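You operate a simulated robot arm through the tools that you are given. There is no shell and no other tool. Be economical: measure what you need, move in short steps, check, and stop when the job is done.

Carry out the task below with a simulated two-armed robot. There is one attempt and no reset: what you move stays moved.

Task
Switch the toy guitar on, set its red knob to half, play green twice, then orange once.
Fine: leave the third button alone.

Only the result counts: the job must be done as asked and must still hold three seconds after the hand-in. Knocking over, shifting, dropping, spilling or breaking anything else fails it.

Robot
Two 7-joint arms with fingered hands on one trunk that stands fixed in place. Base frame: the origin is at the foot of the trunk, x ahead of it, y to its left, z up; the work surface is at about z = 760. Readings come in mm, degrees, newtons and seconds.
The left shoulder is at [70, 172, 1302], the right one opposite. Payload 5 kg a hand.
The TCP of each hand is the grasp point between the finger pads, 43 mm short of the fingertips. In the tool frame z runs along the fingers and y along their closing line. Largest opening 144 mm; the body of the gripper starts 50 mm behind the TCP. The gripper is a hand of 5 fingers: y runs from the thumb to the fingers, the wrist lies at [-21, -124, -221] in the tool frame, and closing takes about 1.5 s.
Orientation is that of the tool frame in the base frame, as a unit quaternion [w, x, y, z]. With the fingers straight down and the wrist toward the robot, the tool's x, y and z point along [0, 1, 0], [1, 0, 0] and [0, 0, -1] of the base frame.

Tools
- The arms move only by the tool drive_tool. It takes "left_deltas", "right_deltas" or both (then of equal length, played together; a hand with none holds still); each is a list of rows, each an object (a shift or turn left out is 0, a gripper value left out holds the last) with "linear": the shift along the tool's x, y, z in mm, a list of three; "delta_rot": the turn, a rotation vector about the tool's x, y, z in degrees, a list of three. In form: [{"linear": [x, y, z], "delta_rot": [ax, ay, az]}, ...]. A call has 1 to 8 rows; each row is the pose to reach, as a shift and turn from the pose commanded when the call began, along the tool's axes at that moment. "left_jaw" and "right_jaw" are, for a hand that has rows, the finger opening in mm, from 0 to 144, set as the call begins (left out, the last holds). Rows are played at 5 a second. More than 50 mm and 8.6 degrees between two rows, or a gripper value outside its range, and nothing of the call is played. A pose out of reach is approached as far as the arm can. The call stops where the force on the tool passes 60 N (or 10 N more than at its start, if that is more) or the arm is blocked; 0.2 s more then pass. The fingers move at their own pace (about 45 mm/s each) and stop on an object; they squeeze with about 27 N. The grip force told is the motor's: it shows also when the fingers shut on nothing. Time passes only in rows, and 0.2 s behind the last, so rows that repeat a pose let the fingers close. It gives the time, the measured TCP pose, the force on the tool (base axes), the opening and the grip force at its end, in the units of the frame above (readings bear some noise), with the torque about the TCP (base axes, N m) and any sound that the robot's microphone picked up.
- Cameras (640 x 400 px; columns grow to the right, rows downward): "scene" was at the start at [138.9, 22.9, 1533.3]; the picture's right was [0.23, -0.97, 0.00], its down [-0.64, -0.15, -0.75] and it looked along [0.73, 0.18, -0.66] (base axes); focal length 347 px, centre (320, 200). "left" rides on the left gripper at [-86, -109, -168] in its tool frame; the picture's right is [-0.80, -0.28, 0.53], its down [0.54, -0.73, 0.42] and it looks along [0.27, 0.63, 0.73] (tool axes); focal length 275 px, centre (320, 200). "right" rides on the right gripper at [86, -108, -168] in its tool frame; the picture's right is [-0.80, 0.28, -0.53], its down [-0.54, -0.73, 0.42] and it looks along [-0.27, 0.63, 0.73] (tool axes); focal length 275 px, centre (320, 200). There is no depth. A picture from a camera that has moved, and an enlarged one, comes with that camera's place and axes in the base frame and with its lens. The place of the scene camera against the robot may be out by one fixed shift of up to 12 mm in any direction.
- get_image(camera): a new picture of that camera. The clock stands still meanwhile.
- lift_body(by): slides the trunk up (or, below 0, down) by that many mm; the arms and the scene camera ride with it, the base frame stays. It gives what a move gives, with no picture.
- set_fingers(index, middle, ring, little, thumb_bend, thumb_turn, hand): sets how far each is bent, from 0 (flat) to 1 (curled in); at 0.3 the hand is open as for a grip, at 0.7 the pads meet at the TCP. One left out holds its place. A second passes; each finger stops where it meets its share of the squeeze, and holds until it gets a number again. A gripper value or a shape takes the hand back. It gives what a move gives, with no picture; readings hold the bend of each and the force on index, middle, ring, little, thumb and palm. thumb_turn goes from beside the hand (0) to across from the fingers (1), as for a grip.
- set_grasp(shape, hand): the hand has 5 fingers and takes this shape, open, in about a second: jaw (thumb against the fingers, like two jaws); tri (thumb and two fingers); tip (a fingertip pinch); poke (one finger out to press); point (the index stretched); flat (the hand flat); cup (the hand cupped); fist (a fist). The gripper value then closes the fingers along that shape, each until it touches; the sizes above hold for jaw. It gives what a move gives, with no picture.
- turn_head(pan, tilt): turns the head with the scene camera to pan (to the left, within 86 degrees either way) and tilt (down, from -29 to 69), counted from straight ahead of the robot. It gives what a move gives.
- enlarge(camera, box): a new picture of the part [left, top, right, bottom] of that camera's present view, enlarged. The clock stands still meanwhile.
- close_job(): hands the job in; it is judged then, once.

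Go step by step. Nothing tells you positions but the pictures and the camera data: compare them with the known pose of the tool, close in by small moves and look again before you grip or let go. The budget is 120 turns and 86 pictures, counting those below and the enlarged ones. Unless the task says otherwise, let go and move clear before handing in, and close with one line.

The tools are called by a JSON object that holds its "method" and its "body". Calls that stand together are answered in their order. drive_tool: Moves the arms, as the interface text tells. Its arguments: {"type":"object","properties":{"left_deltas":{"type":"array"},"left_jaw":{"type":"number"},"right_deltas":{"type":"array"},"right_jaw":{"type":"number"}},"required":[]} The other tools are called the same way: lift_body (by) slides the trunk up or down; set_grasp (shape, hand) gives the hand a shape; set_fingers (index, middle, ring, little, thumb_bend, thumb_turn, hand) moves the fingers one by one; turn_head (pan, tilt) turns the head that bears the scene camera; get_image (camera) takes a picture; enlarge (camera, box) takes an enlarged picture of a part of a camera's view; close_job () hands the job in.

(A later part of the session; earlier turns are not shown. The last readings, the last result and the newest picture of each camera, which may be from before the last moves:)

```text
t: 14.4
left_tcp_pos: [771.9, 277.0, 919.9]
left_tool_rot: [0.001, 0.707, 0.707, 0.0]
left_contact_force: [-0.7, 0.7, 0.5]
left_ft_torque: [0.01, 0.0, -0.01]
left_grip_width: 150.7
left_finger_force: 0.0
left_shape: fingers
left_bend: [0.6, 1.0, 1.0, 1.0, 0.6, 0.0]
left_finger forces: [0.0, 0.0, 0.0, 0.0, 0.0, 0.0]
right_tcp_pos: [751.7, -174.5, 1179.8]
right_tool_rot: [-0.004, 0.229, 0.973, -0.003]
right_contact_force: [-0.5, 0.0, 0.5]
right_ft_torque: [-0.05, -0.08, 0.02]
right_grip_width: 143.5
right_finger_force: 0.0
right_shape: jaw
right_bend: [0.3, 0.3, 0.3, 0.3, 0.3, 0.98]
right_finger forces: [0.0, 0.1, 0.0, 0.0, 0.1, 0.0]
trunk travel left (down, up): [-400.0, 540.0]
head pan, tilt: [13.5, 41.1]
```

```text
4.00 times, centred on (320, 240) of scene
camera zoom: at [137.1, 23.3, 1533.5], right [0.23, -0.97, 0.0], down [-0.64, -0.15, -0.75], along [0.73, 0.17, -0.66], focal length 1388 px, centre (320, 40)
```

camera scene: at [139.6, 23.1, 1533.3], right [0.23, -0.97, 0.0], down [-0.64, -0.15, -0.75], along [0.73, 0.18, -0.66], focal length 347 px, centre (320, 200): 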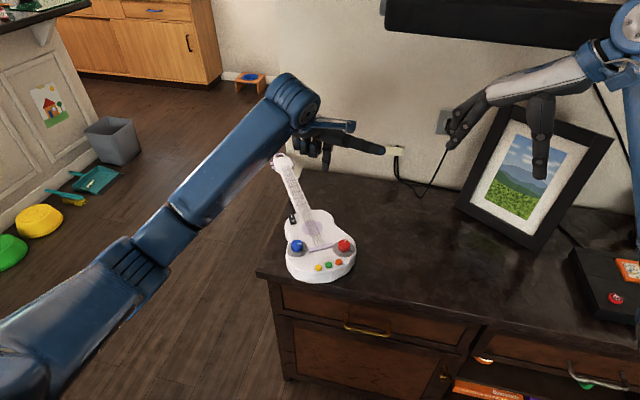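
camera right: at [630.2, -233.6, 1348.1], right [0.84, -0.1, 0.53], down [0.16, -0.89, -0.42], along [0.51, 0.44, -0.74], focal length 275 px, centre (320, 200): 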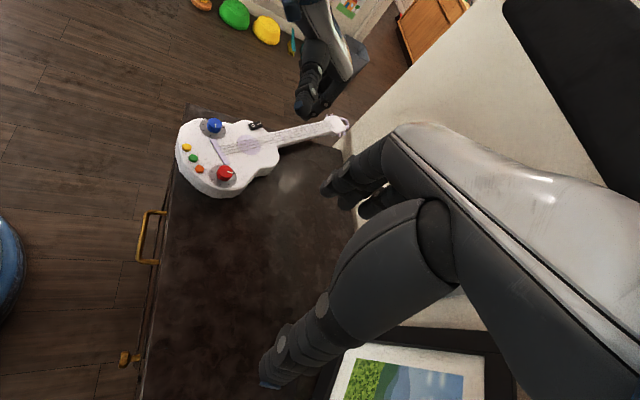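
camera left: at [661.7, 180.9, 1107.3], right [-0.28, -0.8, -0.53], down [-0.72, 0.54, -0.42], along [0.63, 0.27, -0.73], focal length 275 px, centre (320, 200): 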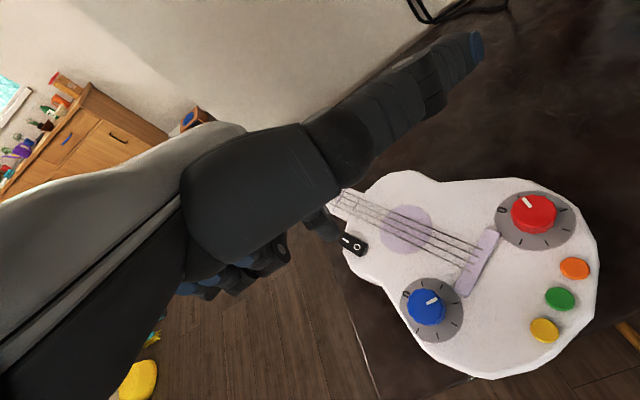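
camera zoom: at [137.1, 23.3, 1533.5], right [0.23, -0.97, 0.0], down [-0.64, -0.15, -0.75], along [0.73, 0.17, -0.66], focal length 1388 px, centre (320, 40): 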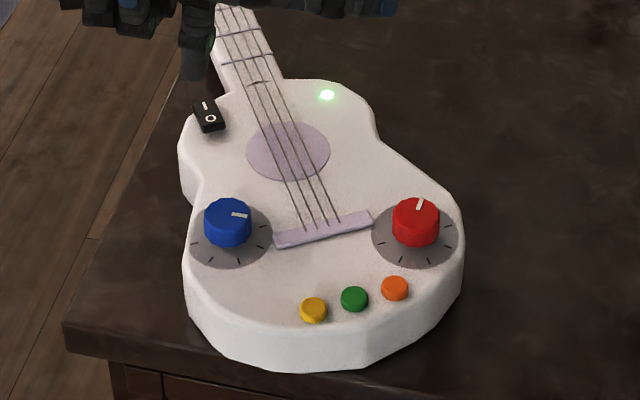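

The guitar is on (green light lit). Next the red knob, axis about [751, 103], ~36 mm wide. I'll take the fingertip-pinch shape and move above it.

{"method": "set_grasp", "body": {"hand": "left", "shape": "tip"}}

{"method": "drive_tool", "body": {"left_deltas": [{"linear": [-20, 0, -35]}, {"linear": [-55, 0, -60]}, {"linear": [-95, -8, -60]}, {"linear": [-135, -15, -60]}, {"linear": [-174, -21, -60]}]}}

{"method": "get_image", "body": {"camera": "left"}}

{"method": "get_image", "body": {"camera": "scene"}}

{"method": "enlarge", "body": {"camera": "right", "box": [150, 80, 350, 220]}}

```text
t: 15.3
left_tcp_pos: [774.8, 278.6, 919.7]
left_tool_rot: [0.0, 0.707, 0.707, 0.0]
left_contact_force: [0.0, -0.6, -0.1]
left_ft_torque: [-0.01, 0.0, 0.0]
left_grip_width: 143.6
left_finger_force: 0.0
left_shape: tip
left_bend: [0.3, 0.98, 0.99, 0.99, 0.3, 0.97]
left_finger forces: [0.0, 0.0, 0.0, 0.1, 0.1, 0.1]
right_tcp_pos: [754.0, -175.5, 1178.8]
right_tool_rot: [-0.004, 0.23, 0.973, -0.002]
right_contact_force: [0.3, -0.4, 0.3]
right_ft_torque: [0.0, -0.02, -0.01]
right_grip_width: 143.3
right_finger_force: 0.1
right_shape: jaw
right_bend: [0.3, 0.3, 0.3, 0.3, 0.3, 0.98]
right_finger forces: [0.0, 0.1, 0.0, 0.0, 0.1, 0.1]
trunk travel left (down, up): [-400.0, 540.0]
head pan, tilt: [13.5, 41.1]
```

```text
t: 16.5
left_tcp_pos: [751.1, 103.6, 982.9]
left_tool_rot: [-0.001, 0.706, 0.708, 0.001]
left_contact_force: [-0.8, 0.2, -0.2]
left_ft_torque: [0.0, 0.02, -0.03]
left_grip_width: 143.7
left_finger_force: 0.1
left_shape: tip
left_bend: [0.3, 0.98, 0.99, 0.99, 0.3, 0.97]
left_finger forces: [0.1, 0.0, 0.1, 0.1, 0.0, 0.1]
right_tcp_pos: [754.6, -177.4, 1178.3]
right_tool_rot: [-0.005, 0.231, 0.973, -0.002]
right_contact_force: [-0.2, -1.7, 0.3]
right_ft_torque: [0.04, -0.01, 0.0]
right_grip_width: 143.6
right_finger_force: 0.0
right_shape: jaw
right_bend: [0.3, 0.3, 0.3, 0.3, 0.3, 0.98]
right_finger forces: [0.0, 0.0, 0.0, 0.0, 0.0, 0.0]
trunk travel left (down, up): [-400.0, 540.0]
head pan, tilt: [13.5, 41.1]
```

```text
49 pictures are left
camera left: at [644.1, 16.9, 1150.3], right [-0.28, -0.8, -0.54], down [-0.73, 0.54, -0.42], along [0.63, 0.27, -0.73], focal length 275 px, centre (320, 200)
```

left: 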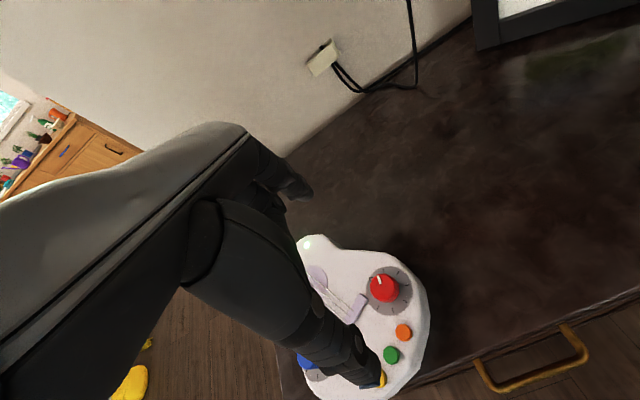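

```text
48 pictures are left
camera scene: at [139.1, 20.7, 1533.4], right [0.23, -0.97, 0.0], down [-0.64, -0.15, -0.75], along [0.73, 0.18, -0.66], focal length 347 px, centre (320, 200)
```

scene: 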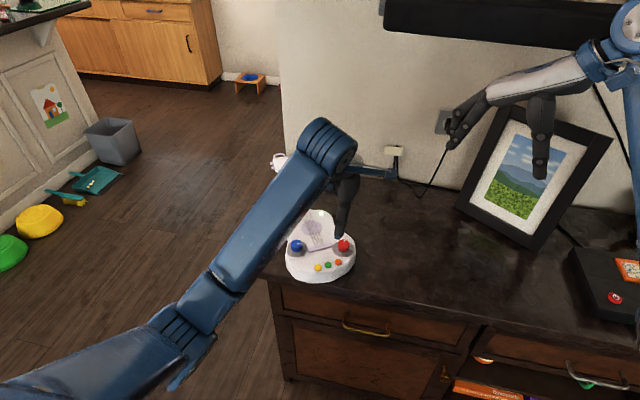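

```text
2.86 times, centred on (250, 150) of right
camera zoom: at [629.8, -235.9, 1348.1], right [0.84, -0.1, 0.53], down [0.16, -0.89, -0.42], along [0.51, 0.44, -0.74], focal length 786 px, centre (520, 343)
```

zoom: 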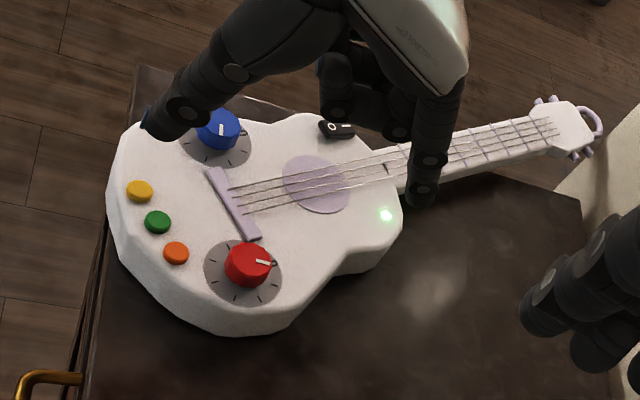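

The pinch tips straddle the knob nicely. I'll pre-turn the hand 30° counter-clockwise, narrow the opening to 70 mm and descend partway.

{"method": "drive_tool", "body": {"left_deltas": [{"delta_rot": [0, 0, -8], "linear": [0, 0, 10]}, {"delta_rot": [0, 0, -16], "linear": [0, 0, 30]}, {"delta_rot": [0, 0, -24], "linear": [0, 0, 50]}, {"delta_rot": [0, 0, -30], "linear": [0, 0, 75]}, {"delta_rot": [0, 0, -30], "linear": [0, 0, 75]}], "left_jaw": 70}}

{"method": "get_image", "body": {"camera": "left"}}

{"method": "enlarge", "body": {"camera": "right", "box": [180, 100, 300, 200]}}

{"method": "enlarge", "body": {"camera": "scene", "box": [290, 190, 390, 270]}}

```text
t: 17.7
left_tcp_pos: [752.3, 104.8, 905.6]
left_tool_rot: [0.001, 0.5, 0.866, 0.0]
left_contact_force: [-0.5, 0.0, -0.2]
left_ft_torque: [-0.02, -0.03, -0.03]
left_grip_width: 70.8
left_finger_force: 0.1
left_shape: tip
left_bend: [0.73, 0.98, 0.99, 0.99, 0.71, 1.0]
left_finger forces: [0.0, 0.0, 0.1, 0.0, 0.1, 0.0]
right_tcp_pos: [752.2, -176.1, 1178.7]
right_tool_rot: [-0.005, 0.231, 0.973, -0.002]
right_contact_force: [0.8, -0.6, 0.2]
right_ft_torque: [-0.02, -0.01, -0.03]
right_grip_width: 143.6
right_finger_force: 0.1
right_shape: jaw
right_bend: [0.3, 0.3, 0.3, 0.3, 0.3, 0.98]
right_finger forces: [0.0, 0.1, 0.0, 0.0, 0.0, 0.0]
trunk travel left (down, up): [-400.0, 540.0]
head pan, tilt: [13.5, 41.1]
```

```text
46 pictures are left
camera left: at [701.4, -24.3, 1074.2], right [0.15, -0.83, -0.53], down [-0.9, 0.11, -0.42], along [0.41, 0.55, -0.73], focal length 275 px, centre (320, 200)
```

left: 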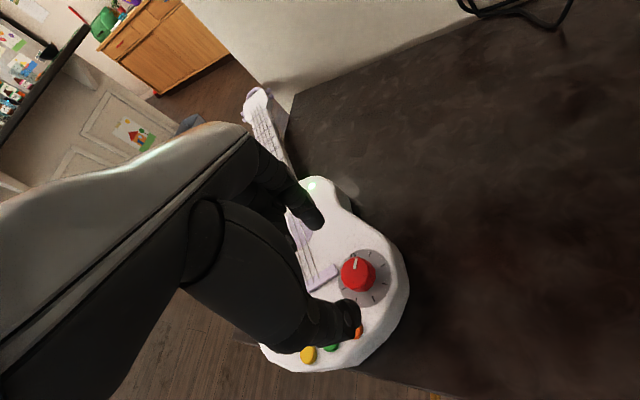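

```text
4.00 times, centred on (240, 150) of right
camera zoom: at [629.6, -233.8, 1348.6], right [0.84, -0.1, 0.53], down [0.16, -0.89, -0.42], along [0.51, 0.44, -0.74], focal length 1101 px, centre (640, 400)
```

zoom: 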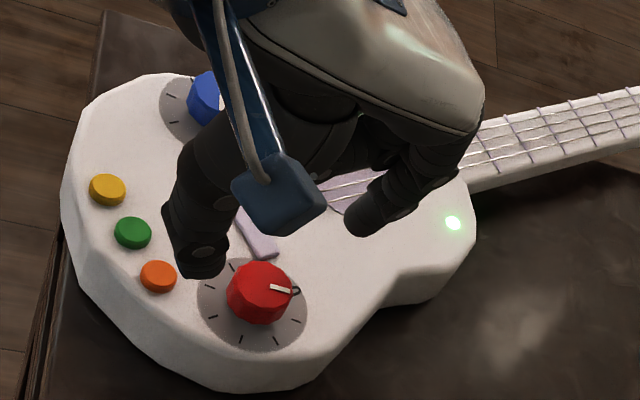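

```text
5.00 times, centred on (340, 230) of scene
camera zoom: at [138.9, 23.3, 1533.3], right [0.23, -0.97, 0.0], down [-0.64, -0.15, -0.75], along [0.73, 0.18, -0.66], focal length 1735 px, centre (220, 50)
```

zoom: 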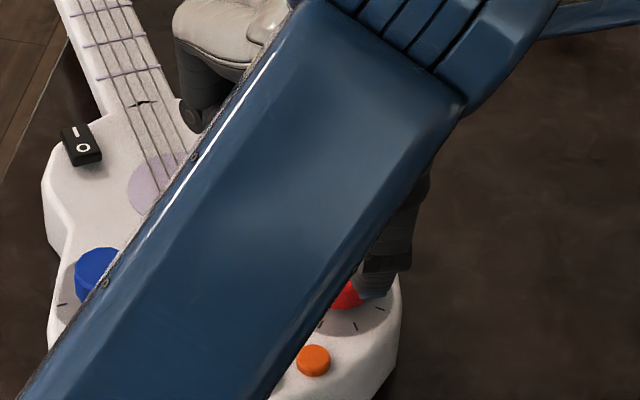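

Knob axis agrees at ≈[752, 103], top ≈ z 828. Descending another 30 mm and checking.

{"method": "drive_tool", "body": {"left_deltas": [{"linear": [-1, 0, 15]}, {"linear": [-1, 0, 30]}], "left_jaw": 60}}

{"method": "enlarge", "body": {"camera": "left", "box": [270, 160, 430, 360]}}

{"method": "enlarge", "body": {"camera": "right", "box": [180, 120, 280, 200]}}

```text
t: 18.3
left_tcp_pos: [752.6, 103.2, 876.7]
left_tool_rot: [-0.001, 0.5, 0.866, 0.0]
left_contact_force: [-0.1, 0.3, -0.3]
left_ft_torque: [0.02, 0.04, -0.03]
left_grip_width: 61.1
left_finger_force: 0.1
left_shape: tip
left_bend: [0.73, 0.98, 0.99, 0.99, 0.72, 1.0]
left_finger forces: [0.0, 0.0, 0.0, 0.0, 0.0, 0.0]
right_tcp_pos: [753.7, -174.8, 1178.3]
right_tool_rot: [-0.004, 0.23, 0.973, -0.002]
right_contact_force: [-0.3, -0.6, 0.6]
right_ft_torque: [0.02, -0.03, -0.04]
right_grip_width: 143.5
right_finger_force: 0.1
right_shape: jaw
right_bend: [0.3, 0.3, 0.3, 0.3, 0.3, 0.98]
right_finger forces: [0.0, 0.0, 0.1, 0.0, 0.0, 0.1]
trunk travel left (down, up): [-400.0, 540.0]
head pan, tilt: [13.5, 41.1]
```

```text
2.00 times, centred on (350, 260) of left
camera zoom: at [702.0, -25.7, 1044.4], right [0.15, -0.83, -0.53], down [-0.9, 0.11, -0.42], along [0.41, 0.55, -0.73], focal length 551 px, centre (260, 80)
```

zoom: 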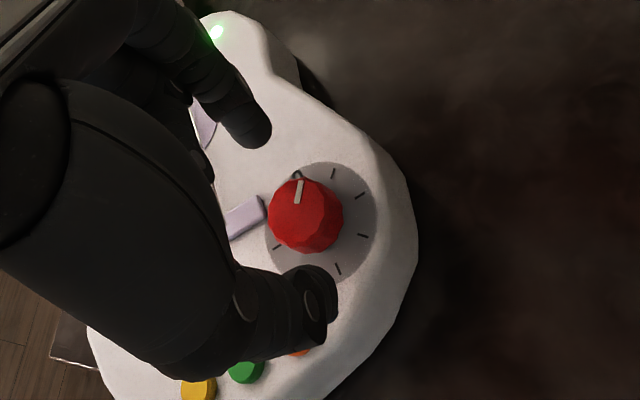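

```text
5.00 times, centred on (230, 160) of right
camera zoom: at [629.6, -234.3, 1348.5], right [0.84, -0.1, 0.53], down [0.16, -0.89, -0.42], along [0.51, 0.44, -0.74], focal length 1376 px, centre (770, 400)
```

zoom: 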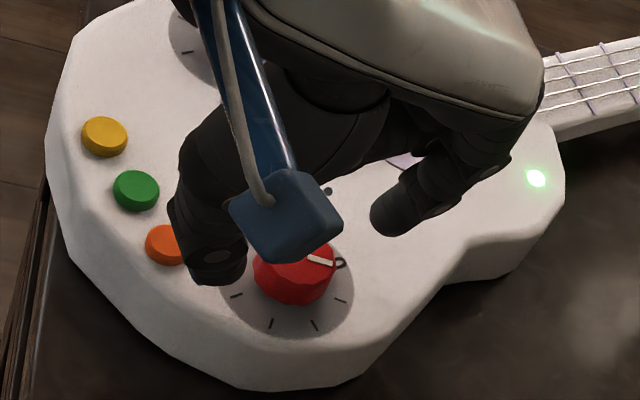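

Tips are ~25 mm above final grip height. I'll descend 18 mm more with a small lateral trim, then close on the knob.

{"method": "drive_tool", "body": {"left_deltas": [{"linear": [-2, 0, 10]}, {"linear": [-2, 0, 18]}]}}

{"method": "enlarge", "body": {"camera": "left", "box": [270, 160, 430, 360]}}

```text
t: 18.9
left_tcp_pos: [753.4, 100.7, 858.3]
left_tool_rot: [0.0, 0.499, 0.866, 0.0]
left_contact_force: [0.3, 0.1, 0.6]
left_ft_torque: [0.01, 0.01, 0.0]
left_grip_width: 61.0
left_finger_force: 0.1
left_shape: tip
left_bend: [0.73, 0.98, 0.99, 0.99, 0.72, 1.0]
left_finger forces: [0.0, 0.0, 0.0, 0.0, 0.0, 0.1]
right_tcp_pos: [753.6, -175.5, 1178.3]
right_tool_rot: [-0.005, 0.23, 0.973, -0.003]
right_contact_force: [-0.3, 0.0, -0.3]
right_ft_torque: [0.02, -0.01, -0.03]
right_grip_width: 143.6
right_finger_force: 0.1
right_shape: jaw
right_bend: [0.3, 0.3, 0.3, 0.3, 0.3, 0.98]
right_finger forces: [0.0, 0.0, 0.1, 0.0, 0.0, 0.1]
trunk travel left (down, up): [-400.0, 540.0]
head pan, tilt: [13.5, 41.1]
```

```text
2.00 times, centred on (350, 260) of left
camera zoom: at [703.0, -27.7, 1025.9], right [0.15, -0.83, -0.53], down [-0.9, 0.11, -0.42], along [0.41, 0.54, -0.73], focal length 551 px, centre (260, 80)
```

zoom: 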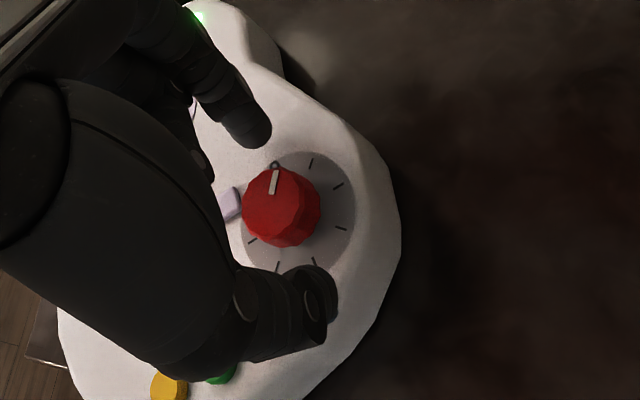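

The knob sits centred between the tips. Closing.

{"method": "drive_tool", "body": {"left_deltas": [{"linear": [0, 0, 0]}, {"linear": [0, 0, 0]}, {"linear": [0, 0, 0]}], "left_jaw": 42}}

{"method": "enlarge", "body": {"camera": "left", "box": [290, 190, 390, 330]}}

{"method": "enlarge", "body": {"camera": "right", "box": [180, 120, 280, 200]}}

```text
t: 19.7
left_tcp_pos: [754.0, 101.3, 857.3]
left_tool_rot: [0.001, 0.5, 0.866, 0.0]
left_contact_force: [0.2, 0.9, 0.2]
left_ft_torque: [-0.02, 0.01, -0.04]
left_grip_width: 42.9
left_finger_force: 0.0
left_shape: tip
left_bend: [0.73, 0.98, 0.99, 0.99, 0.74, 1.0]
left_finger forces: [0.1, 0.0, 0.0, 0.0, 0.1, 0.1]
right_tcp_pos: [754.2, -174.7, 1178.2]
right_tool_rot: [-0.005, 0.23, 0.973, -0.002]
right_contact_force: [-0.1, -0.2, 0.0]
right_ft_torque: [-0.01, -0.03, -0.02]
right_grip_width: 143.8
right_finger_force: 0.0
right_shape: jaw
right_bend: [0.3, 0.3, 0.3, 0.3, 0.3, 0.98]
right_finger forces: [0.0, 0.1, 0.0, 0.0, 0.0, 0.1]
trunk travel left (down, up): [-400.0, 540.0]
head pan, tilt: [13.5, 41.1]
```

```text
2.86 times, centred on (340, 260) of left
camera zoom: at [703.1, -27.7, 1026.1], right [0.15, -0.83, -0.53], down [-0.9, 0.11, -0.42], along [0.41, 0.54, -0.73], focal length 786 px, centre (263, 29)
```

zoom: 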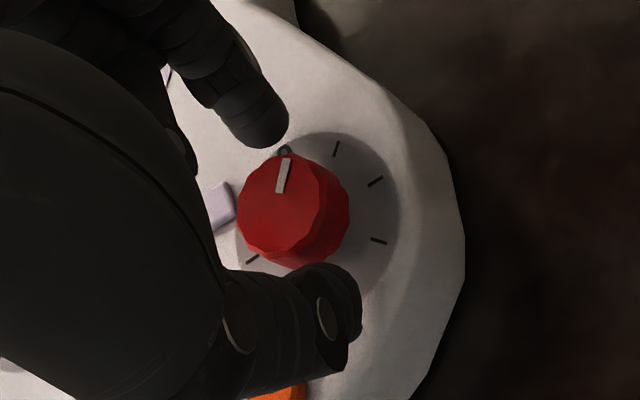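

```text
5.00 times, centred on (230, 160) of right
camera zoom: at [629.7, -234.3, 1348.4], right [0.84, -0.1, 0.53], down [0.16, -0.89, -0.42], along [0.51, 0.44, -0.74], focal length 1376 px, centre (770, 400)
```

zoom: 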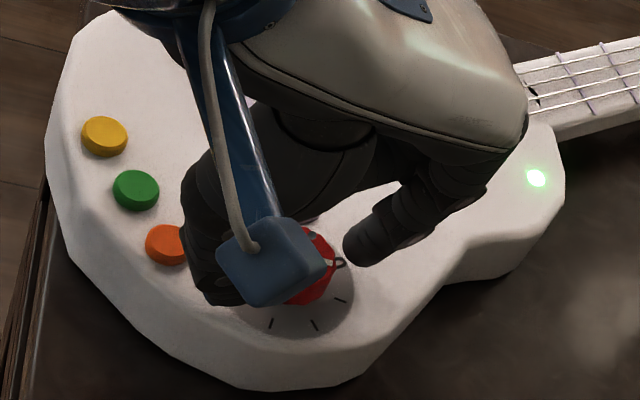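

{"method": "drive_tool", "body": {"left_deltas": [{"linear": [0, 0, 0]}, {"linear": [0, 0, 0]}, {"linear": [0, 0, 0]}, {"linear": [0, 0, 0]}], "left_jaw": 28}}

{"method": "enlarge", "body": {"camera": "left", "box": [290, 190, 390, 330]}}

```text
t: 20.7
left_tcp_pos: [753.7, 101.7, 858.0]
left_tool_rot: [0.0, 0.5, 0.866, 0.0]
left_contact_force: [0.1, -1.1, 0.4]
left_ft_torque: [0.03, 0.02, -0.01]
left_grip_width: 28.6
left_finger_force: 0.1
left_shape: tip
left_bend: [0.72, 0.98, 0.99, 0.99, 0.74, 1.0]
left_finger forces: [0.1, 0.0, 0.0, 0.0, 0.4, 0.0]
right_tcp_pos: [753.7, -175.4, 1178.4]
right_tool_rot: [-0.004, 0.229, 0.973, -0.002]
right_contact_force: [0.1, 0.3, -0.3]
right_ft_torque: [0.03, 0.01, -0.04]
right_grip_width: 143.7
right_finger_force: 0.0
right_shape: jaw
right_bend: [0.3, 0.3, 0.3, 0.3, 0.3, 0.98]
right_finger forces: [0.0, 0.1, 0.0, 0.0, 0.0, 0.0]
trunk travel left (down, up): [-400.0, 540.0]
head pan, tilt: [13.5, 41.1]
```

```text
2.86 times, centred on (340, 260) of left
camera zoom: at [703.1, -27.7, 1026.2], right [0.15, -0.83, -0.53], down [-0.9, 0.11, -0.42], along [0.41, 0.54, -0.73], focal length 786 px, centre (263, 29)
```

zoom: 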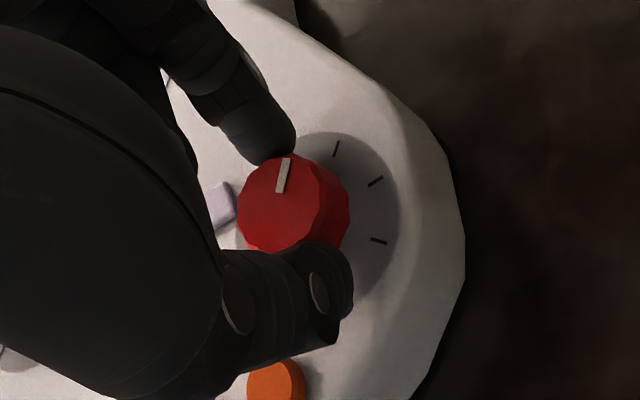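

Thumb just touches; tightening a bit more.

{"method": "drive_tool", "body": {"left_deltas": [{"linear": [0, 0, 0]}, {"linear": [0, 0, 0]}, {"linear": [0, 0, 0]}], "left_jaw": 16}}

{"method": "enlarge", "body": {"camera": "left", "box": [290, 190, 390, 330]}}

```text
t: 21.5
left_tcp_pos: [753.8, 101.5, 857.5]
left_tool_rot: [0.0, 0.5, 0.866, 0.0]
left_contact_force: [1.0, -1.5, 0.4]
left_ft_torque: [-0.01, -0.04, 0.02]
left_grip_width: 23.3
left_finger_force: 27.0
left_shape: tip
left_bend: [0.72, 1.0, 1.0, 1.0, 0.74, 1.0]
left_finger forces: [23.8, 0.1, 0.0, 0.1, 23.9, 0.1]
right_tcp_pos: [752.7, -175.8, 1179.1]
right_tool_rot: [-0.004, 0.23, 0.973, -0.002]
right_contact_force: [-0.3, 0.3, -0.5]
right_ft_torque: [-0.03, 0.0, -0.04]
right_grip_width: 143.8
right_finger_force: 0.1
right_shape: jaw
right_bend: [0.3, 0.3, 0.3, 0.3, 0.3, 0.98]
right_finger forces: [0.0, 0.0, 0.0, 0.0, 0.0, 0.0]
trunk travel left (down, up): [-400.0, 540.0]
head pan, tilt: [13.5, 41.1]
```

```text
2.86 times, centred on (340, 260) of left
camera zoom: at [703.2, -27.8, 1026.0], right [0.15, -0.83, -0.53], down [-0.9, 0.11, -0.42], along [0.41, 0.54, -0.73], focal length 786 px, centre (263, 29)
```

zoom: 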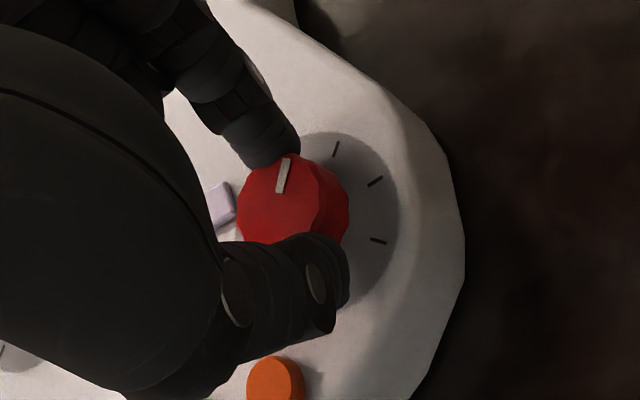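

Firm symmetric grip. By my measure the pointer is at −3° and the third tick at about −99°, so I need ~96° clockwise; first 48°.

{"method": "drive_tool", "body": {"left_deltas": [{"delta_rot": [0, 0, 6]}, {"delta_rot": [0, 0, 12]}, {"delta_rot": [0, 0, 18]}, {"delta_rot": [0, 0, 24]}, {"delta_rot": [0, 0, 30]}, {"delta_rot": [0, 0, 36]}, {"delta_rot": [0, 0, 42]}, {"delta_rot": [0, 0, 48]}]}}

{"method": "enlarge", "body": {"camera": "left", "box": [290, 190, 390, 330]}}

{"method": "enlarge", "body": {"camera": "right", "box": [160, 100, 300, 200]}}

```text
t: 23.3
left_tcp_pos: [754.0, 101.6, 859.2]
left_tool_rot: [0.0, 0.81, 0.587, 0.001]
left_contact_force: [-0.5, 0.3, -0.3]
left_ft_torque: [-0.02, -0.04, -0.03]
left_grip_width: 23.5
left_finger_force: 26.7
left_shape: tip
left_bend: [0.72, 1.0, 1.0, 1.0, 0.74, 1.0]
left_finger forces: [24.2, 0.0, 0.0, 0.0, 24.2, 0.0]
right_tcp_pos: [752.7, -175.1, 1178.7]
right_tool_rot: [-0.004, 0.231, 0.973, -0.003]
right_contact_force: [-0.6, 0.3, 0.5]
right_ft_torque: [-0.01, 0.0, -0.02]
right_grip_width: 143.8
right_finger_force: 0.1
right_shape: jaw
right_bend: [0.3, 0.3, 0.3, 0.3, 0.3, 0.98]
right_finger forces: [0.0, 0.0, 0.0, 0.0, 0.0, 0.0]
trunk travel left (down, up): [-400.0, 540.0]
head pan, tilt: [13.5, 41.1]
```

```text
2.86 times, centred on (340, 260) of left
camera zoom: at [624.5, 53.5, 1026.1], right [-0.52, -0.67, -0.53], down [-0.52, 0.74, -0.42], along [0.68, 0.06, -0.73], focal length 786 px, centre (263, 29)
```

zoom: 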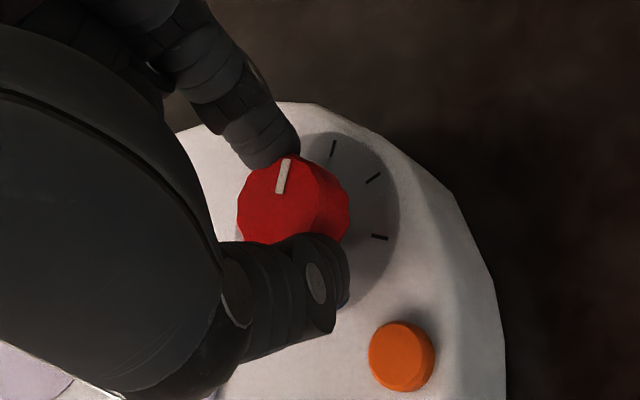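

```text
4.00 times, centred on (230, 150) of right
camera zoom: at [629.8, -233.9, 1348.4], right [0.84, -0.1, 0.53], down [0.16, -0.89, -0.42], along [0.51, 0.44, -0.74], focal length 1101 px, centre (680, 400)
```

zoom: 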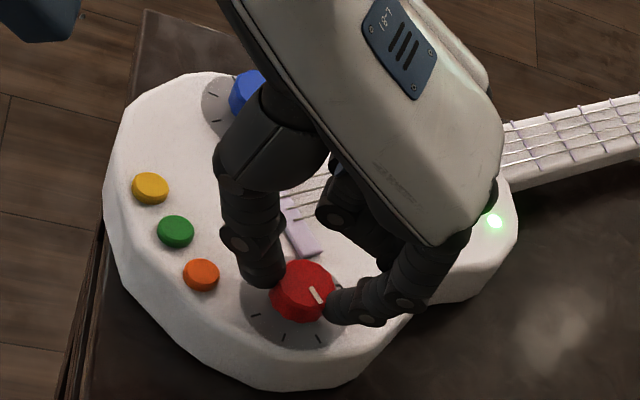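

The knob turned with the hand and the guitar stayed put. Another 48°.

{"method": "drive_tool", "body": {"left_deltas": [{"delta_rot": [0, 0, 6]}, {"delta_rot": [0, 0, 12]}, {"delta_rot": [0, 0, 18]}, {"delta_rot": [0, 0, 24]}, {"delta_rot": [0, 0, 30]}, {"delta_rot": [0, 0, 36]}, {"delta_rot": [0, 0, 42]}, {"delta_rot": [0, 0, 48]}]}}

{"method": "enlarge", "body": {"camera": "right", "box": [200, 140, 260, 190]}}

{"method": "enlarge", "body": {"camera": "left", "box": [290, 190, 390, 330]}}

```text
t: 25.1
left_tcp_pos: [754.4, 101.3, 857.5]
left_tool_rot: [0.0, 0.978, 0.207, 0.0]
left_contact_force: [-1.3, 0.6, 1.2]
left_ft_torque: [-0.02, 0.03, 0.01]
left_grip_width: 23.5
left_finger_force: 27.0
left_shape: tip
left_bend: [0.72, 1.0, 1.0, 1.0, 0.74, 1.0]
left_finger forces: [24.3, 0.1, 0.0, 0.1, 25.0, 0.0]
right_tcp_pos: [753.0, -176.6, 1178.6]
right_tool_rot: [-0.004, 0.23, 0.973, -0.002]
right_contact_force: [0.6, -0.2, 0.6]
right_ft_torque: [0.0, 0.02, -0.01]
right_grip_width: 143.9
right_finger_force: 0.0
right_shape: jaw
right_bend: [0.3, 0.3, 0.3, 0.3, 0.3, 0.98]
right_finger forces: [0.0, 0.1, 0.1, 0.0, 0.1, 0.0]
trunk travel left (down, up): [-400.0, 540.0]
head pan, tilt: [13.5, 41.1]
```

```text
8.00 times, centred on (230, 165) of right
camera zoom: at [629.7, -234.2, 1348.4], right [0.84, -0.1, 0.53], down [0.16, -0.89, -0.42], along [0.51, 0.44, -0.74], focal length 2202 px, centre (1040, 480)
```

zoom: 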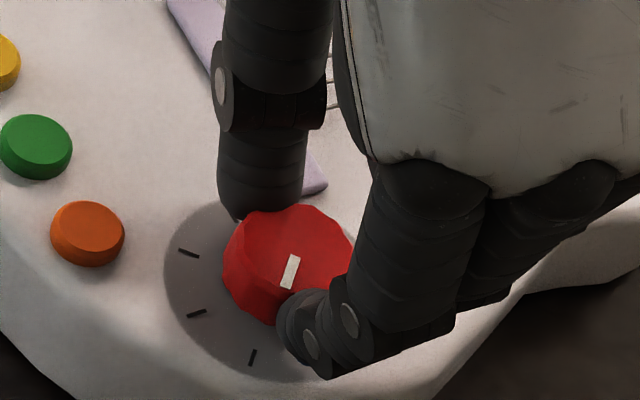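

```text
2.86 times, centred on (340, 260) of left
camera zoom: at [631.4, 165.8, 1026.1], right [-0.84, -0.06, -0.53], down [0.2, 0.88, -0.42], along [0.5, -0.47, -0.73], focal length 786 px, centre (263, 29)
```

zoom: 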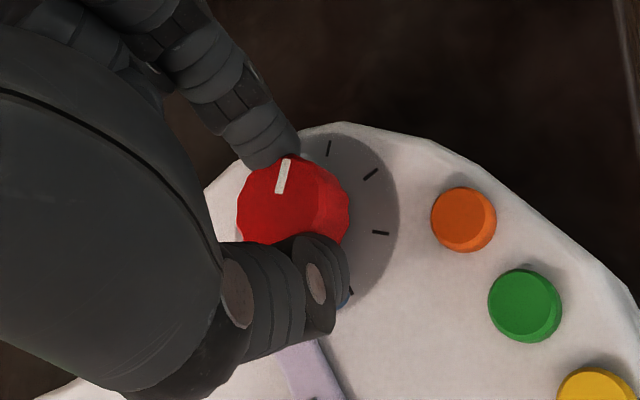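

The pointer (−101°) now lines up with the third tick (−101°). I'll release gently and rise to check from above.

{"method": "drive_tool", "body": {"left_deltas": [{"linear": [0, 0, 0]}, {"linear": [0, 0, 0]}, {"linear": [0, 0, 0]}, {"linear": [0, 0, -20]}, {"linear": [0, 0, -50]}, {"linear": [0, 0, -80]}], "left_jaw": 60}}

{"method": "enlarge", "body": {"camera": "left", "box": [300, 200, 500, 340]}}

{"method": "enlarge", "body": {"camera": "right", "box": [200, 140, 260, 190]}}

```text
t: 26.5
left_tcp_pos: [753.5, 100.1, 938.6]
left_tool_rot: [0.0, 0.978, 0.208, 0.0]
left_contact_force: [-0.3, -0.5, -0.5]
left_ft_torque: [0.04, -0.01, -0.01]
left_grip_width: 59.8
left_finger_force: 0.1
left_shape: tip
left_bend: [0.73, 0.98, 0.99, 0.99, 0.72, 1.0]
left_finger forces: [0.1, 0.0, 0.1, 0.1, 0.0, 0.0]
right_tcp_pos: [753.8, -174.7, 1178.7]
right_tool_rot: [-0.004, 0.23, 0.973, -0.003]
right_contact_force: [-0.3, -0.4, -0.1]
right_ft_torque: [-0.01, 0.02, 0.04]
right_grip_width: 143.9
right_finger_force: 0.1
right_shape: jaw
right_bend: [0.3, 0.3, 0.3, 0.3, 0.3, 0.98]
right_finger forces: [0.0, 0.0, 0.1, 0.1, 0.1, 0.0]
trunk travel left (down, up): [-400.0, 540.0]
head pan, tilt: [13.5, 41.1]
```

```text
2.86 times, centred on (400, 270) of left
camera zoom: at [631.2, 164.7, 1105.8], right [-0.84, -0.06, -0.53], down [0.2, 0.88, -0.42], along [0.5, -0.46, -0.73], focal length 786 px, centre (91, 0)
```

zoom: 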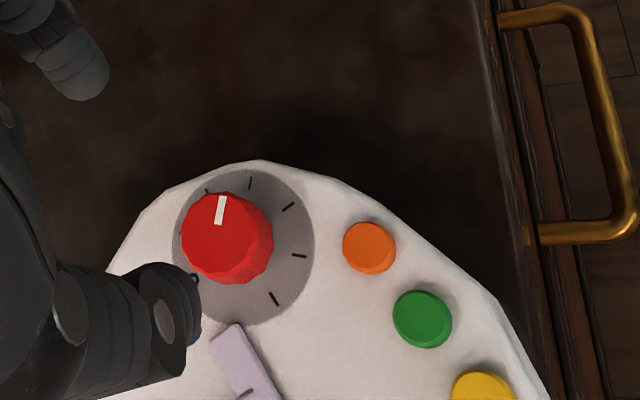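

```text
8.00 times, centred on (230, 165) of right
camera zoom: at [629.4, -234.3, 1348.5], right [0.84, -0.1, 0.53], down [0.16, -0.89, -0.42], along [0.51, 0.44, -0.74], focal length 2202 px, centre (1040, 480)
```

zoom: 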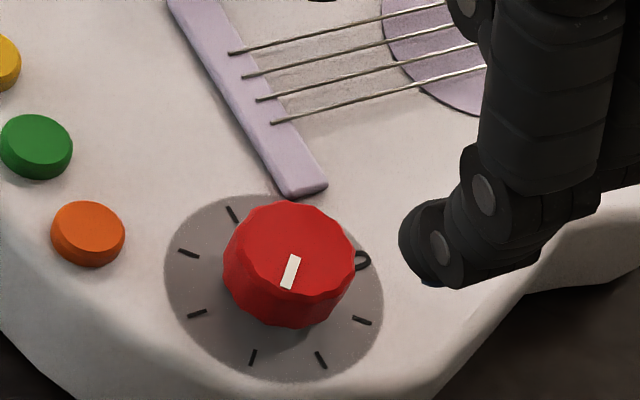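

Half is set exactly on the third of six ticks. Now buttons: green ≈[690, 130], orange ≈[705, 106], tops ≈ z 812. I'll turn the hand back and re-form the poking index.

{"method": "drive_tool", "body": {"left_deltas": [{"linear": [0, 0, -5], "delta_rot": [0, 0, -8.25]}, {"linear": [0, 0, -10], "delta_rot": [0, 0, -16.5]}, {"linear": [0, 0, -10], "delta_rot": [0, 0, -24.75]}, {"linear": [0, 0, -10], "delta_rot": [0, 0, -33]}, {"linear": [0, 0, -10], "delta_rot": [0, 0, -41.25]}, {"linear": [0, 0, -10], "delta_rot": [0, 0, -49.5]}, {"linear": [0, 0, -10], "delta_rot": [0, 0, -57.75]}, {"linear": [0, 0, -10], "delta_rot": [0, 0, -66]}]}}

{"method": "set_fingers", "body": {"hand": "left", "index": 0.6, "middle": 1, "ring": 1, "little": 1, "thumb_bend": 0.6, "thumb_turn": 0}}

{"method": "drive_tool", "body": {"left_deltas": [{"linear": [10, -30, 0]}, {"linear": [20, -60, 0]}, {"linear": [32, -95, 0]}, {"linear": [32, -95, 30]}]}}

{"method": "get_image", "body": {"camera": "left"}}

{"method": "enlarge", "body": {"camera": "right", "box": [140, 100, 280, 200]}}

```text
t: 28.3
left_tcp_pos: [754.1, 100.4, 947.8]
left_tool_rot: [-0.001, 0.707, 0.708, -0.001]
left_contact_force: [-0.5, -0.4, 0.2]
left_ft_torque: [0.02, 0.03, -0.03]
left_grip_width: 59.5
left_finger_force: 0.0
left_shape: tip
left_bend: [0.73, 0.98, 0.99, 0.99, 0.72, 1.0]
left_finger forces: [0.1, 0.1, 0.0, 0.0, 0.0, 0.1]
right_tcp_pos: [752.9, -176.6, 1178.0]
right_tool_rot: [-0.004, 0.23, 0.973, -0.002]
right_contact_force: [-0.3, -0.3, -0.4]
right_ft_torque: [0.01, -0.05, 0.0]
right_grip_width: 143.9
right_finger_force: 0.0
right_shape: jaw
right_bend: [0.3, 0.3, 0.3, 0.3, 0.3, 0.98]
right_finger forces: [0.0, 0.0, 0.0, 0.0, 0.0, 0.1]
trunk travel left (down, up): [-400.0, 540.0]
head pan, tilt: [13.5, 41.1]
```

```text
t: 29.3
left_tcp_pos: [753.4, 101.2, 948.6]
left_tool_rot: [0.0, 0.707, 0.707, 0.0]
left_contact_force: [-0.7, 0.3, 1.0]
left_ft_torque: [0.01, 0.02, 0.0]
left_grip_width: 149.9
left_finger_force: 0.0
left_shape: fingers
left_bend: [0.6, 1.0, 1.0, 1.0, 0.6, 0.0]
left_finger forces: [0.0, 0.0, 0.1, 0.0, 0.0, 0.1]
right_tcp_pos: [752.8, -176.9, 1177.9]
right_tool_rot: [-0.004, 0.23, 0.973, -0.003]
right_contact_force: [-0.3, 0.1, 0.1]
right_ft_torque: [-0.01, 0.04, -0.03]
right_grip_width: 143.9
right_finger_force: 0.2
right_shape: jaw
right_bend: [0.3, 0.3, 0.3, 0.3, 0.3, 0.98]
right_finger forces: [0.0, 0.1, 0.1, 0.0, 0.0, 0.0]
trunk travel left (down, up): [-400.0, 540.0]
head pan, tilt: [13.5, 41.1]
```

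```text
t: 30.3
left_tcp_pos: [659.6, 132.7, 917.4]
left_tool_rot: [0.0, 0.707, 0.707, 0.0]
left_contact_force: [0.3, -0.1, 0.2]
left_ft_torque: [-0.02, 0.02, -0.01]
left_grip_width: 150.5
left_finger_force: 0.0
left_shape: fingers
left_bend: [0.6, 1.0, 1.0, 1.0, 0.6, 0.0]
left_finger forces: [0.0, 0.0, 0.0, 0.0, 0.0, 0.0]
right_tcp_pos: [753.8, -176.9, 1177.8]
right_tool_rot: [-0.004, 0.23, 0.973, -0.003]
right_contact_force: [0.1, 0.0, 0.2]
right_ft_torque: [-0.01, 0.0, -0.04]
right_grip_width: 143.7
right_finger_force: 0.1
right_shape: jaw
right_bend: [0.3, 0.3, 0.3, 0.3, 0.3, 0.98]
right_finger forces: [0.0, 0.1, 0.1, 0.1, 0.0, 0.0]
trunk travel left (down, up): [-400.0, 540.0]
head pan, tilt: [13.5, 41.1]
```

```text
30 pictures are left
camera left: at [551.5, 47.5, 1085.9], right [-0.28, -0.8, -0.53], down [-0.73, 0.54, -0.42], along [0.63, 0.27, -0.73], focal length 275 px, centre (320, 200)
```

left: 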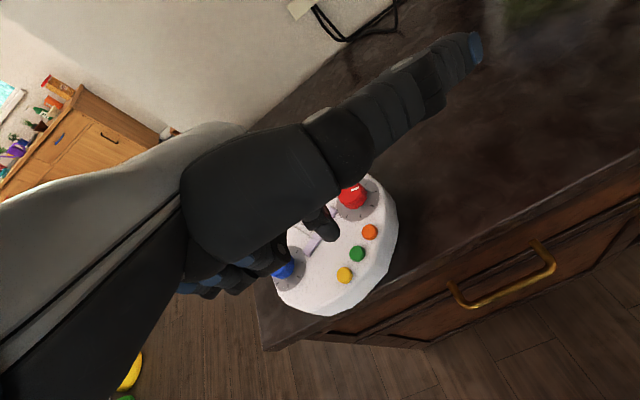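

```text
4.00 times, centred on (210, 150) of right
camera zoom: at [630.2, -234.4, 1348.2], right [0.84, -0.1, 0.53], down [0.16, -0.89, -0.42], along [0.51, 0.44, -0.74], focal length 1101 px, centre (760, 400)
```

zoom: 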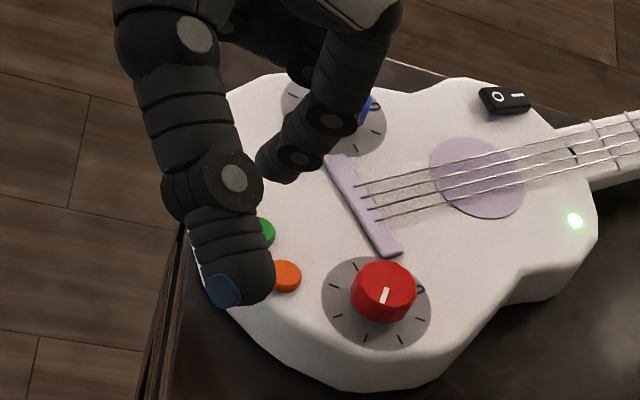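

Thumb is high and clear. Lowering the index towards the green button.

{"method": "drive_tool", "body": {"left_deltas": [{"linear": [0, 0, 18]}, {"linear": [0, 0, 36]}]}}

{"method": "enlarge", "body": {"camera": "left", "box": [290, 190, 430, 290]}}

{"method": "enlarge", "body": {"camera": "scene", "box": [290, 220, 370, 290]}}

```text
t: 30.9
left_tcp_pos: [658.5, 134.7, 882.6]
left_tool_rot: [0.0, 0.707, 0.707, 0.0]
left_contact_force: [0.9, -0.7, 0.0]
left_ft_torque: [0.01, 0.03, 0.02]
left_grip_width: 150.2
left_finger_force: 0.0
left_shape: fingers
left_bend: [0.6, 1.0, 1.0, 1.0, 0.6, 0.0]
left_finger forces: [0.0, 0.0, 0.1, 0.1, 0.0, 0.0]
right_tcp_pos: [753.7, -175.6, 1179.3]
right_tool_rot: [-0.004, 0.23, 0.973, -0.003]
right_contact_force: [-0.1, 0.5, -0.2]
right_ft_torque: [-0.02, 0.02, 0.0]
right_grip_width: 143.8
right_finger_force: 0.0
right_shape: jaw
right_bend: [0.3, 0.3, 0.3, 0.3, 0.3, 0.98]
right_finger forces: [0.0, 0.0, 0.1, 0.0, 0.1, 0.0]
trunk travel left (down, up): [-400.0, 540.0]
head pan, tilt: [13.5, 41.1]
```

```text
4.00 times, centred on (360, 240) of left
camera zoom: at [551.1, 47.3, 1050.0], right [-0.28, -0.8, -0.53], down [-0.73, 0.54, -0.42], along [0.63, 0.27, -0.73], focal length 1101 px, centre (160, 40)
```

zoom: 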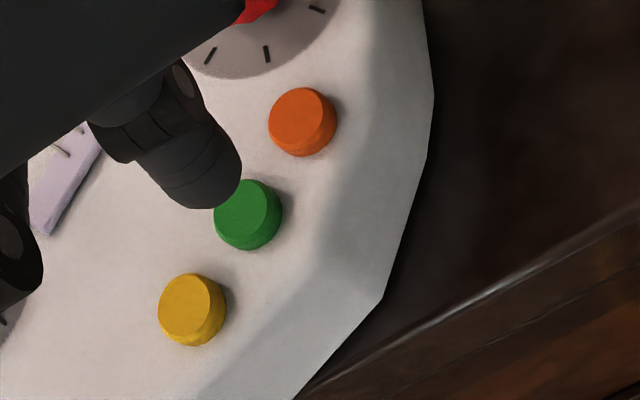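

```text
5.71 times, centred on (330, 255) of scene
camera zoom: at [139.3, 22.5, 1533.3], right [0.23, -0.97, 0.0], down [-0.64, -0.15, -0.75], along [0.73, 0.18, -0.66], focal length 1983 px, centre (263, -114)
```

zoom: 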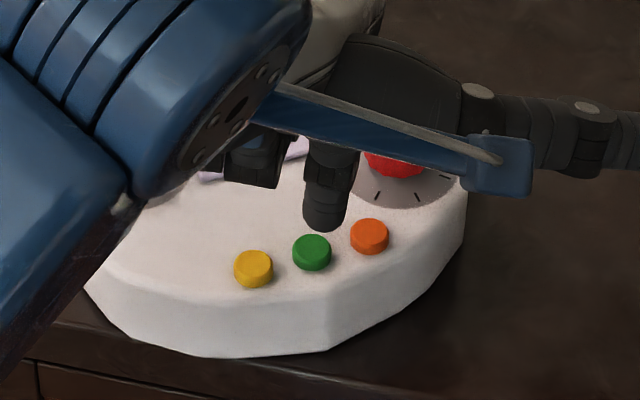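

The tip is close to centred; a 3 mm trim in y, then down to just above the button.

{"method": "drive_tool", "body": {"left_deltas": [{"linear": [3, 2, 0]}, {"linear": [3, 2, 8]}, {"linear": [3, 2, 16]}]}}

{"method": "enlarge", "body": {"camera": "left", "box": [290, 190, 430, 290]}}

{"method": "enlarge", "body": {"camera": "scene", "box": [300, 240, 350, 280]}}

```text
t: 31.7
left_tcp_pos: [660.4, 136.2, 865.7]
left_tool_rot: [-0.001, 0.707, 0.707, 0.0]
left_contact_force: [-1.4, 0.3, 0.8]
left_ft_torque: [0.0, -0.03, 0.0]
left_grip_width: 150.0
left_finger_force: 0.0
left_shape: fingers
left_bend: [0.6, 1.0, 1.0, 1.0, 0.6, 0.0]
left_finger forces: [0.0, 0.0, 0.0, 0.0, 0.1, 0.0]
right_tcp_pos: [753.8, -175.6, 1178.4]
right_tool_rot: [-0.004, 0.23, 0.973, -0.003]
right_contact_force: [-0.3, -0.5, -0.4]
right_ft_torque: [-0.01, -0.02, -0.01]
right_grip_width: 143.8
right_finger_force: 0.1
right_shape: jaw
right_bend: [0.3, 0.3, 0.3, 0.3, 0.3, 0.98]
right_finger forces: [0.1, 0.0, 0.0, 0.0, 0.0, 0.1]
trunk travel left (down, up): [-400.0, 540.0]
head pan, tilt: [13.5, 41.1]
```

```text
4.00 times, centred on (360, 240) of left
camera zoom: at [552.3, 50.1, 1034.3], right [-0.28, -0.8, -0.53], down [-0.73, 0.54, -0.42], along [0.63, 0.27, -0.73], focal length 1101 px, centre (160, 40)
```

zoom: 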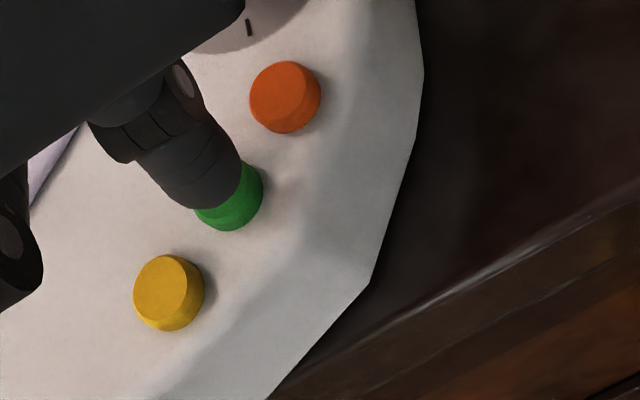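

```text
10.00 times, centred on (325, 260) of scene
camera zoom: at [138.8, 22.7, 1533.4], right [0.23, -0.97, 0.0], down [-0.64, -0.15, -0.75], along [0.73, 0.18, -0.66], focal length 3471 px, centre (270, -400)
```

zoom: 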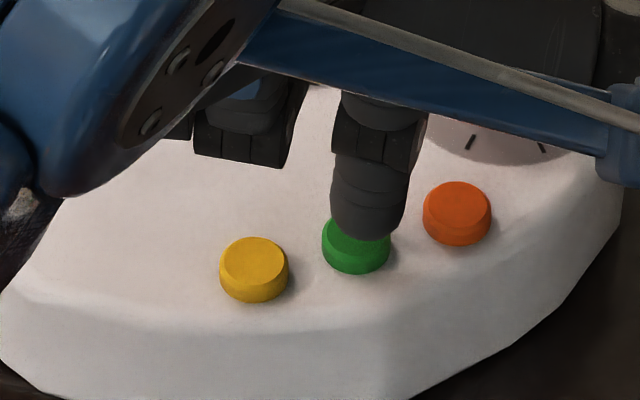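

Well aligned. Pressing in small steps (first press).

{"method": "drive_tool", "body": {"left_deltas": [{"linear": [2, 0, 2]}, {"linear": [2, 0, 4]}]}}

```text
t: 32.3
left_tcp_pos: [660.5, 138.4, 862.3]
left_tool_rot: [0.0, 0.707, 0.707, 0.001]
left_contact_force: [0.2, -0.7, 0.6]
left_ft_torque: [0.02, -0.01, -0.01]
left_grip_width: 150.1
left_finger_force: 0.1
left_shape: fingers
left_bend: [0.6, 1.0, 1.0, 1.0, 0.6, 0.0]
left_finger forces: [0.2, 0.0, 0.0, 0.1, 0.0, 0.0]
right_tcp_pos: [752.8, -175.9, 1180.2]
right_tool_rot: [-0.004, 0.23, 0.973, -0.003]
right_contact_force: [0.9, -0.2, -0.5]
right_ft_torque: [-0.02, 0.03, 0.01]
right_grip_width: 143.5
right_finger_force: 0.0
right_shape: jaw
right_bend: [0.3, 0.3, 0.3, 0.3, 0.3, 0.98]
right_finger forces: [0.0, 0.1, 0.0, 0.1, 0.1, 0.0]
trunk travel left (down, up): [-400.0, 540.0]
head pan, tilt: [13.5, 41.1]
```

{"method": "drive_tool", "body": {"left_deltas": [{"linear": [0, 0, 2]}, {"linear": [0, 0, 4]}]}}

```text
t: 32.9
left_tcp_pos: [661.0, 139.0, 857.8]
left_tool_rot: [0.001, 0.707, 0.707, 0.0]
left_contact_force: [0.0, 0.8, 2.3]
left_ft_torque: [-0.07, -0.08, 0.03]
left_grip_width: 150.0
left_finger_force: 1.0
left_shape: fingers
left_bend: [0.6, 1.0, 1.0, 1.0, 0.6, 0.0]
left_finger forces: [1.5, 0.1, 0.0, 0.1, 0.0, 0.0]
right_tcp_pos: [752.6, -174.9, 1178.4]
right_tool_rot: [-0.004, 0.231, 0.973, -0.003]
right_contact_force: [-0.2, 0.1, -0.2]
right_ft_torque: [0.01, -0.02, -0.01]
right_grip_width: 143.8
right_finger_force: 0.1
right_shape: jaw
right_bend: [0.3, 0.3, 0.3, 0.3, 0.3, 0.98]
right_finger forces: [0.1, 0.0, 0.0, 0.1, 0.0, 0.0]
trunk travel left (down, up): [-400.0, 540.0]
head pan, tilt: [13.5, 41.1]
heard: click
```

A click was heard: that is press one. Lifting to release.

{"method": "drive_tool", "body": {"left_deltas": [{"linear": [0, 0, -5]}, {"linear": [0, 0, -10]}, {"linear": [0, 0, -10]}, {"linear": [0, 0, -10]}]}}

{"method": "enlarge", "body": {"camera": "scene", "box": [270, 200, 370, 290]}}

```text
t: 33.9
left_tcp_pos: [660.1, 138.1, 868.1]
left_tool_rot: [-0.001, 0.707, 0.707, 0.0]
left_contact_force: [0.6, -0.1, -0.4]
left_ft_torque: [-0.02, 0.0, 0.01]
left_grip_width: 150.5
left_finger_force: 0.1
left_shape: fingers
left_bend: [0.6, 1.0, 1.0, 1.0, 0.6, 0.0]
left_finger forces: [0.1, 0.0, 0.0, 0.0, 0.0, 0.1]
right_tcp_pos: [753.0, -175.9, 1178.9]
right_tool_rot: [-0.004, 0.23, 0.973, -0.002]
right_contact_force: [0.4, -0.2, 0.2]
right_ft_torque: [0.0, 0.02, -0.01]
right_grip_width: 143.5
right_finger_force: 0.1
right_shape: jaw
right_bend: [0.3, 0.3, 0.3, 0.3, 0.3, 0.98]
right_finger forces: [0.0, 0.1, 0.1, 0.0, 0.1, 0.1]
trunk travel left (down, up): [-400.0, 540.0]
head pan, tilt: [13.5, 41.1]
```

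```text
4.44 times, centred on (320, 245) of scene
camera zoom: at [138.9, 22.6, 1533.3], right [0.23, -0.97, 0.0], down [-0.64, -0.15, -0.75], along [0.73, 0.18, -0.66], focal length 1543 px, centre (320, 0)
```

zoom: 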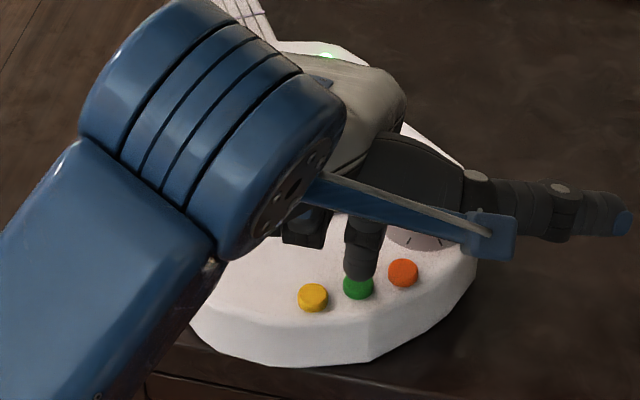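

Second press to the same depth.

{"method": "drive_tool", "body": {"left_deltas": [{"linear": [0, 0, 5]}, {"linear": [0, 0, 8]}, {"linear": [0, 0, 10]}]}}

```text
t: 34.7
left_tcp_pos: [661.1, 138.5, 857.2]
left_tool_rot: [0.0, 0.707, 0.708, 0.0]
left_contact_force: [-0.1, -0.6, 1.7]
left_ft_torque: [-0.04, -0.06, -0.02]
left_grip_width: 150.3
left_finger_force: 0.3
left_shape: fingers
left_bend: [0.6, 1.0, 1.0, 1.0, 0.6, 0.0]
left_finger forces: [1.6, 0.0, 0.0, 0.0, 0.0, 0.1]
right_tcp_pos: [752.6, -175.4, 1177.6]
right_tool_rot: [-0.004, 0.23, 0.973, -0.003]
right_contact_force: [-0.4, 0.0, 0.5]
right_ft_torque: [0.03, 0.0, 0.03]
right_grip_width: 143.8
right_finger_force: 0.0
right_shape: jaw
right_bend: [0.3, 0.3, 0.3, 0.3, 0.3, 0.98]
right_finger forces: [0.0, 0.0, 0.1, 0.1, 0.0, 0.0]
trunk travel left (down, up): [-400.0, 540.0]
head pan, tilt: [13.5, 41.1]
heard: click
```

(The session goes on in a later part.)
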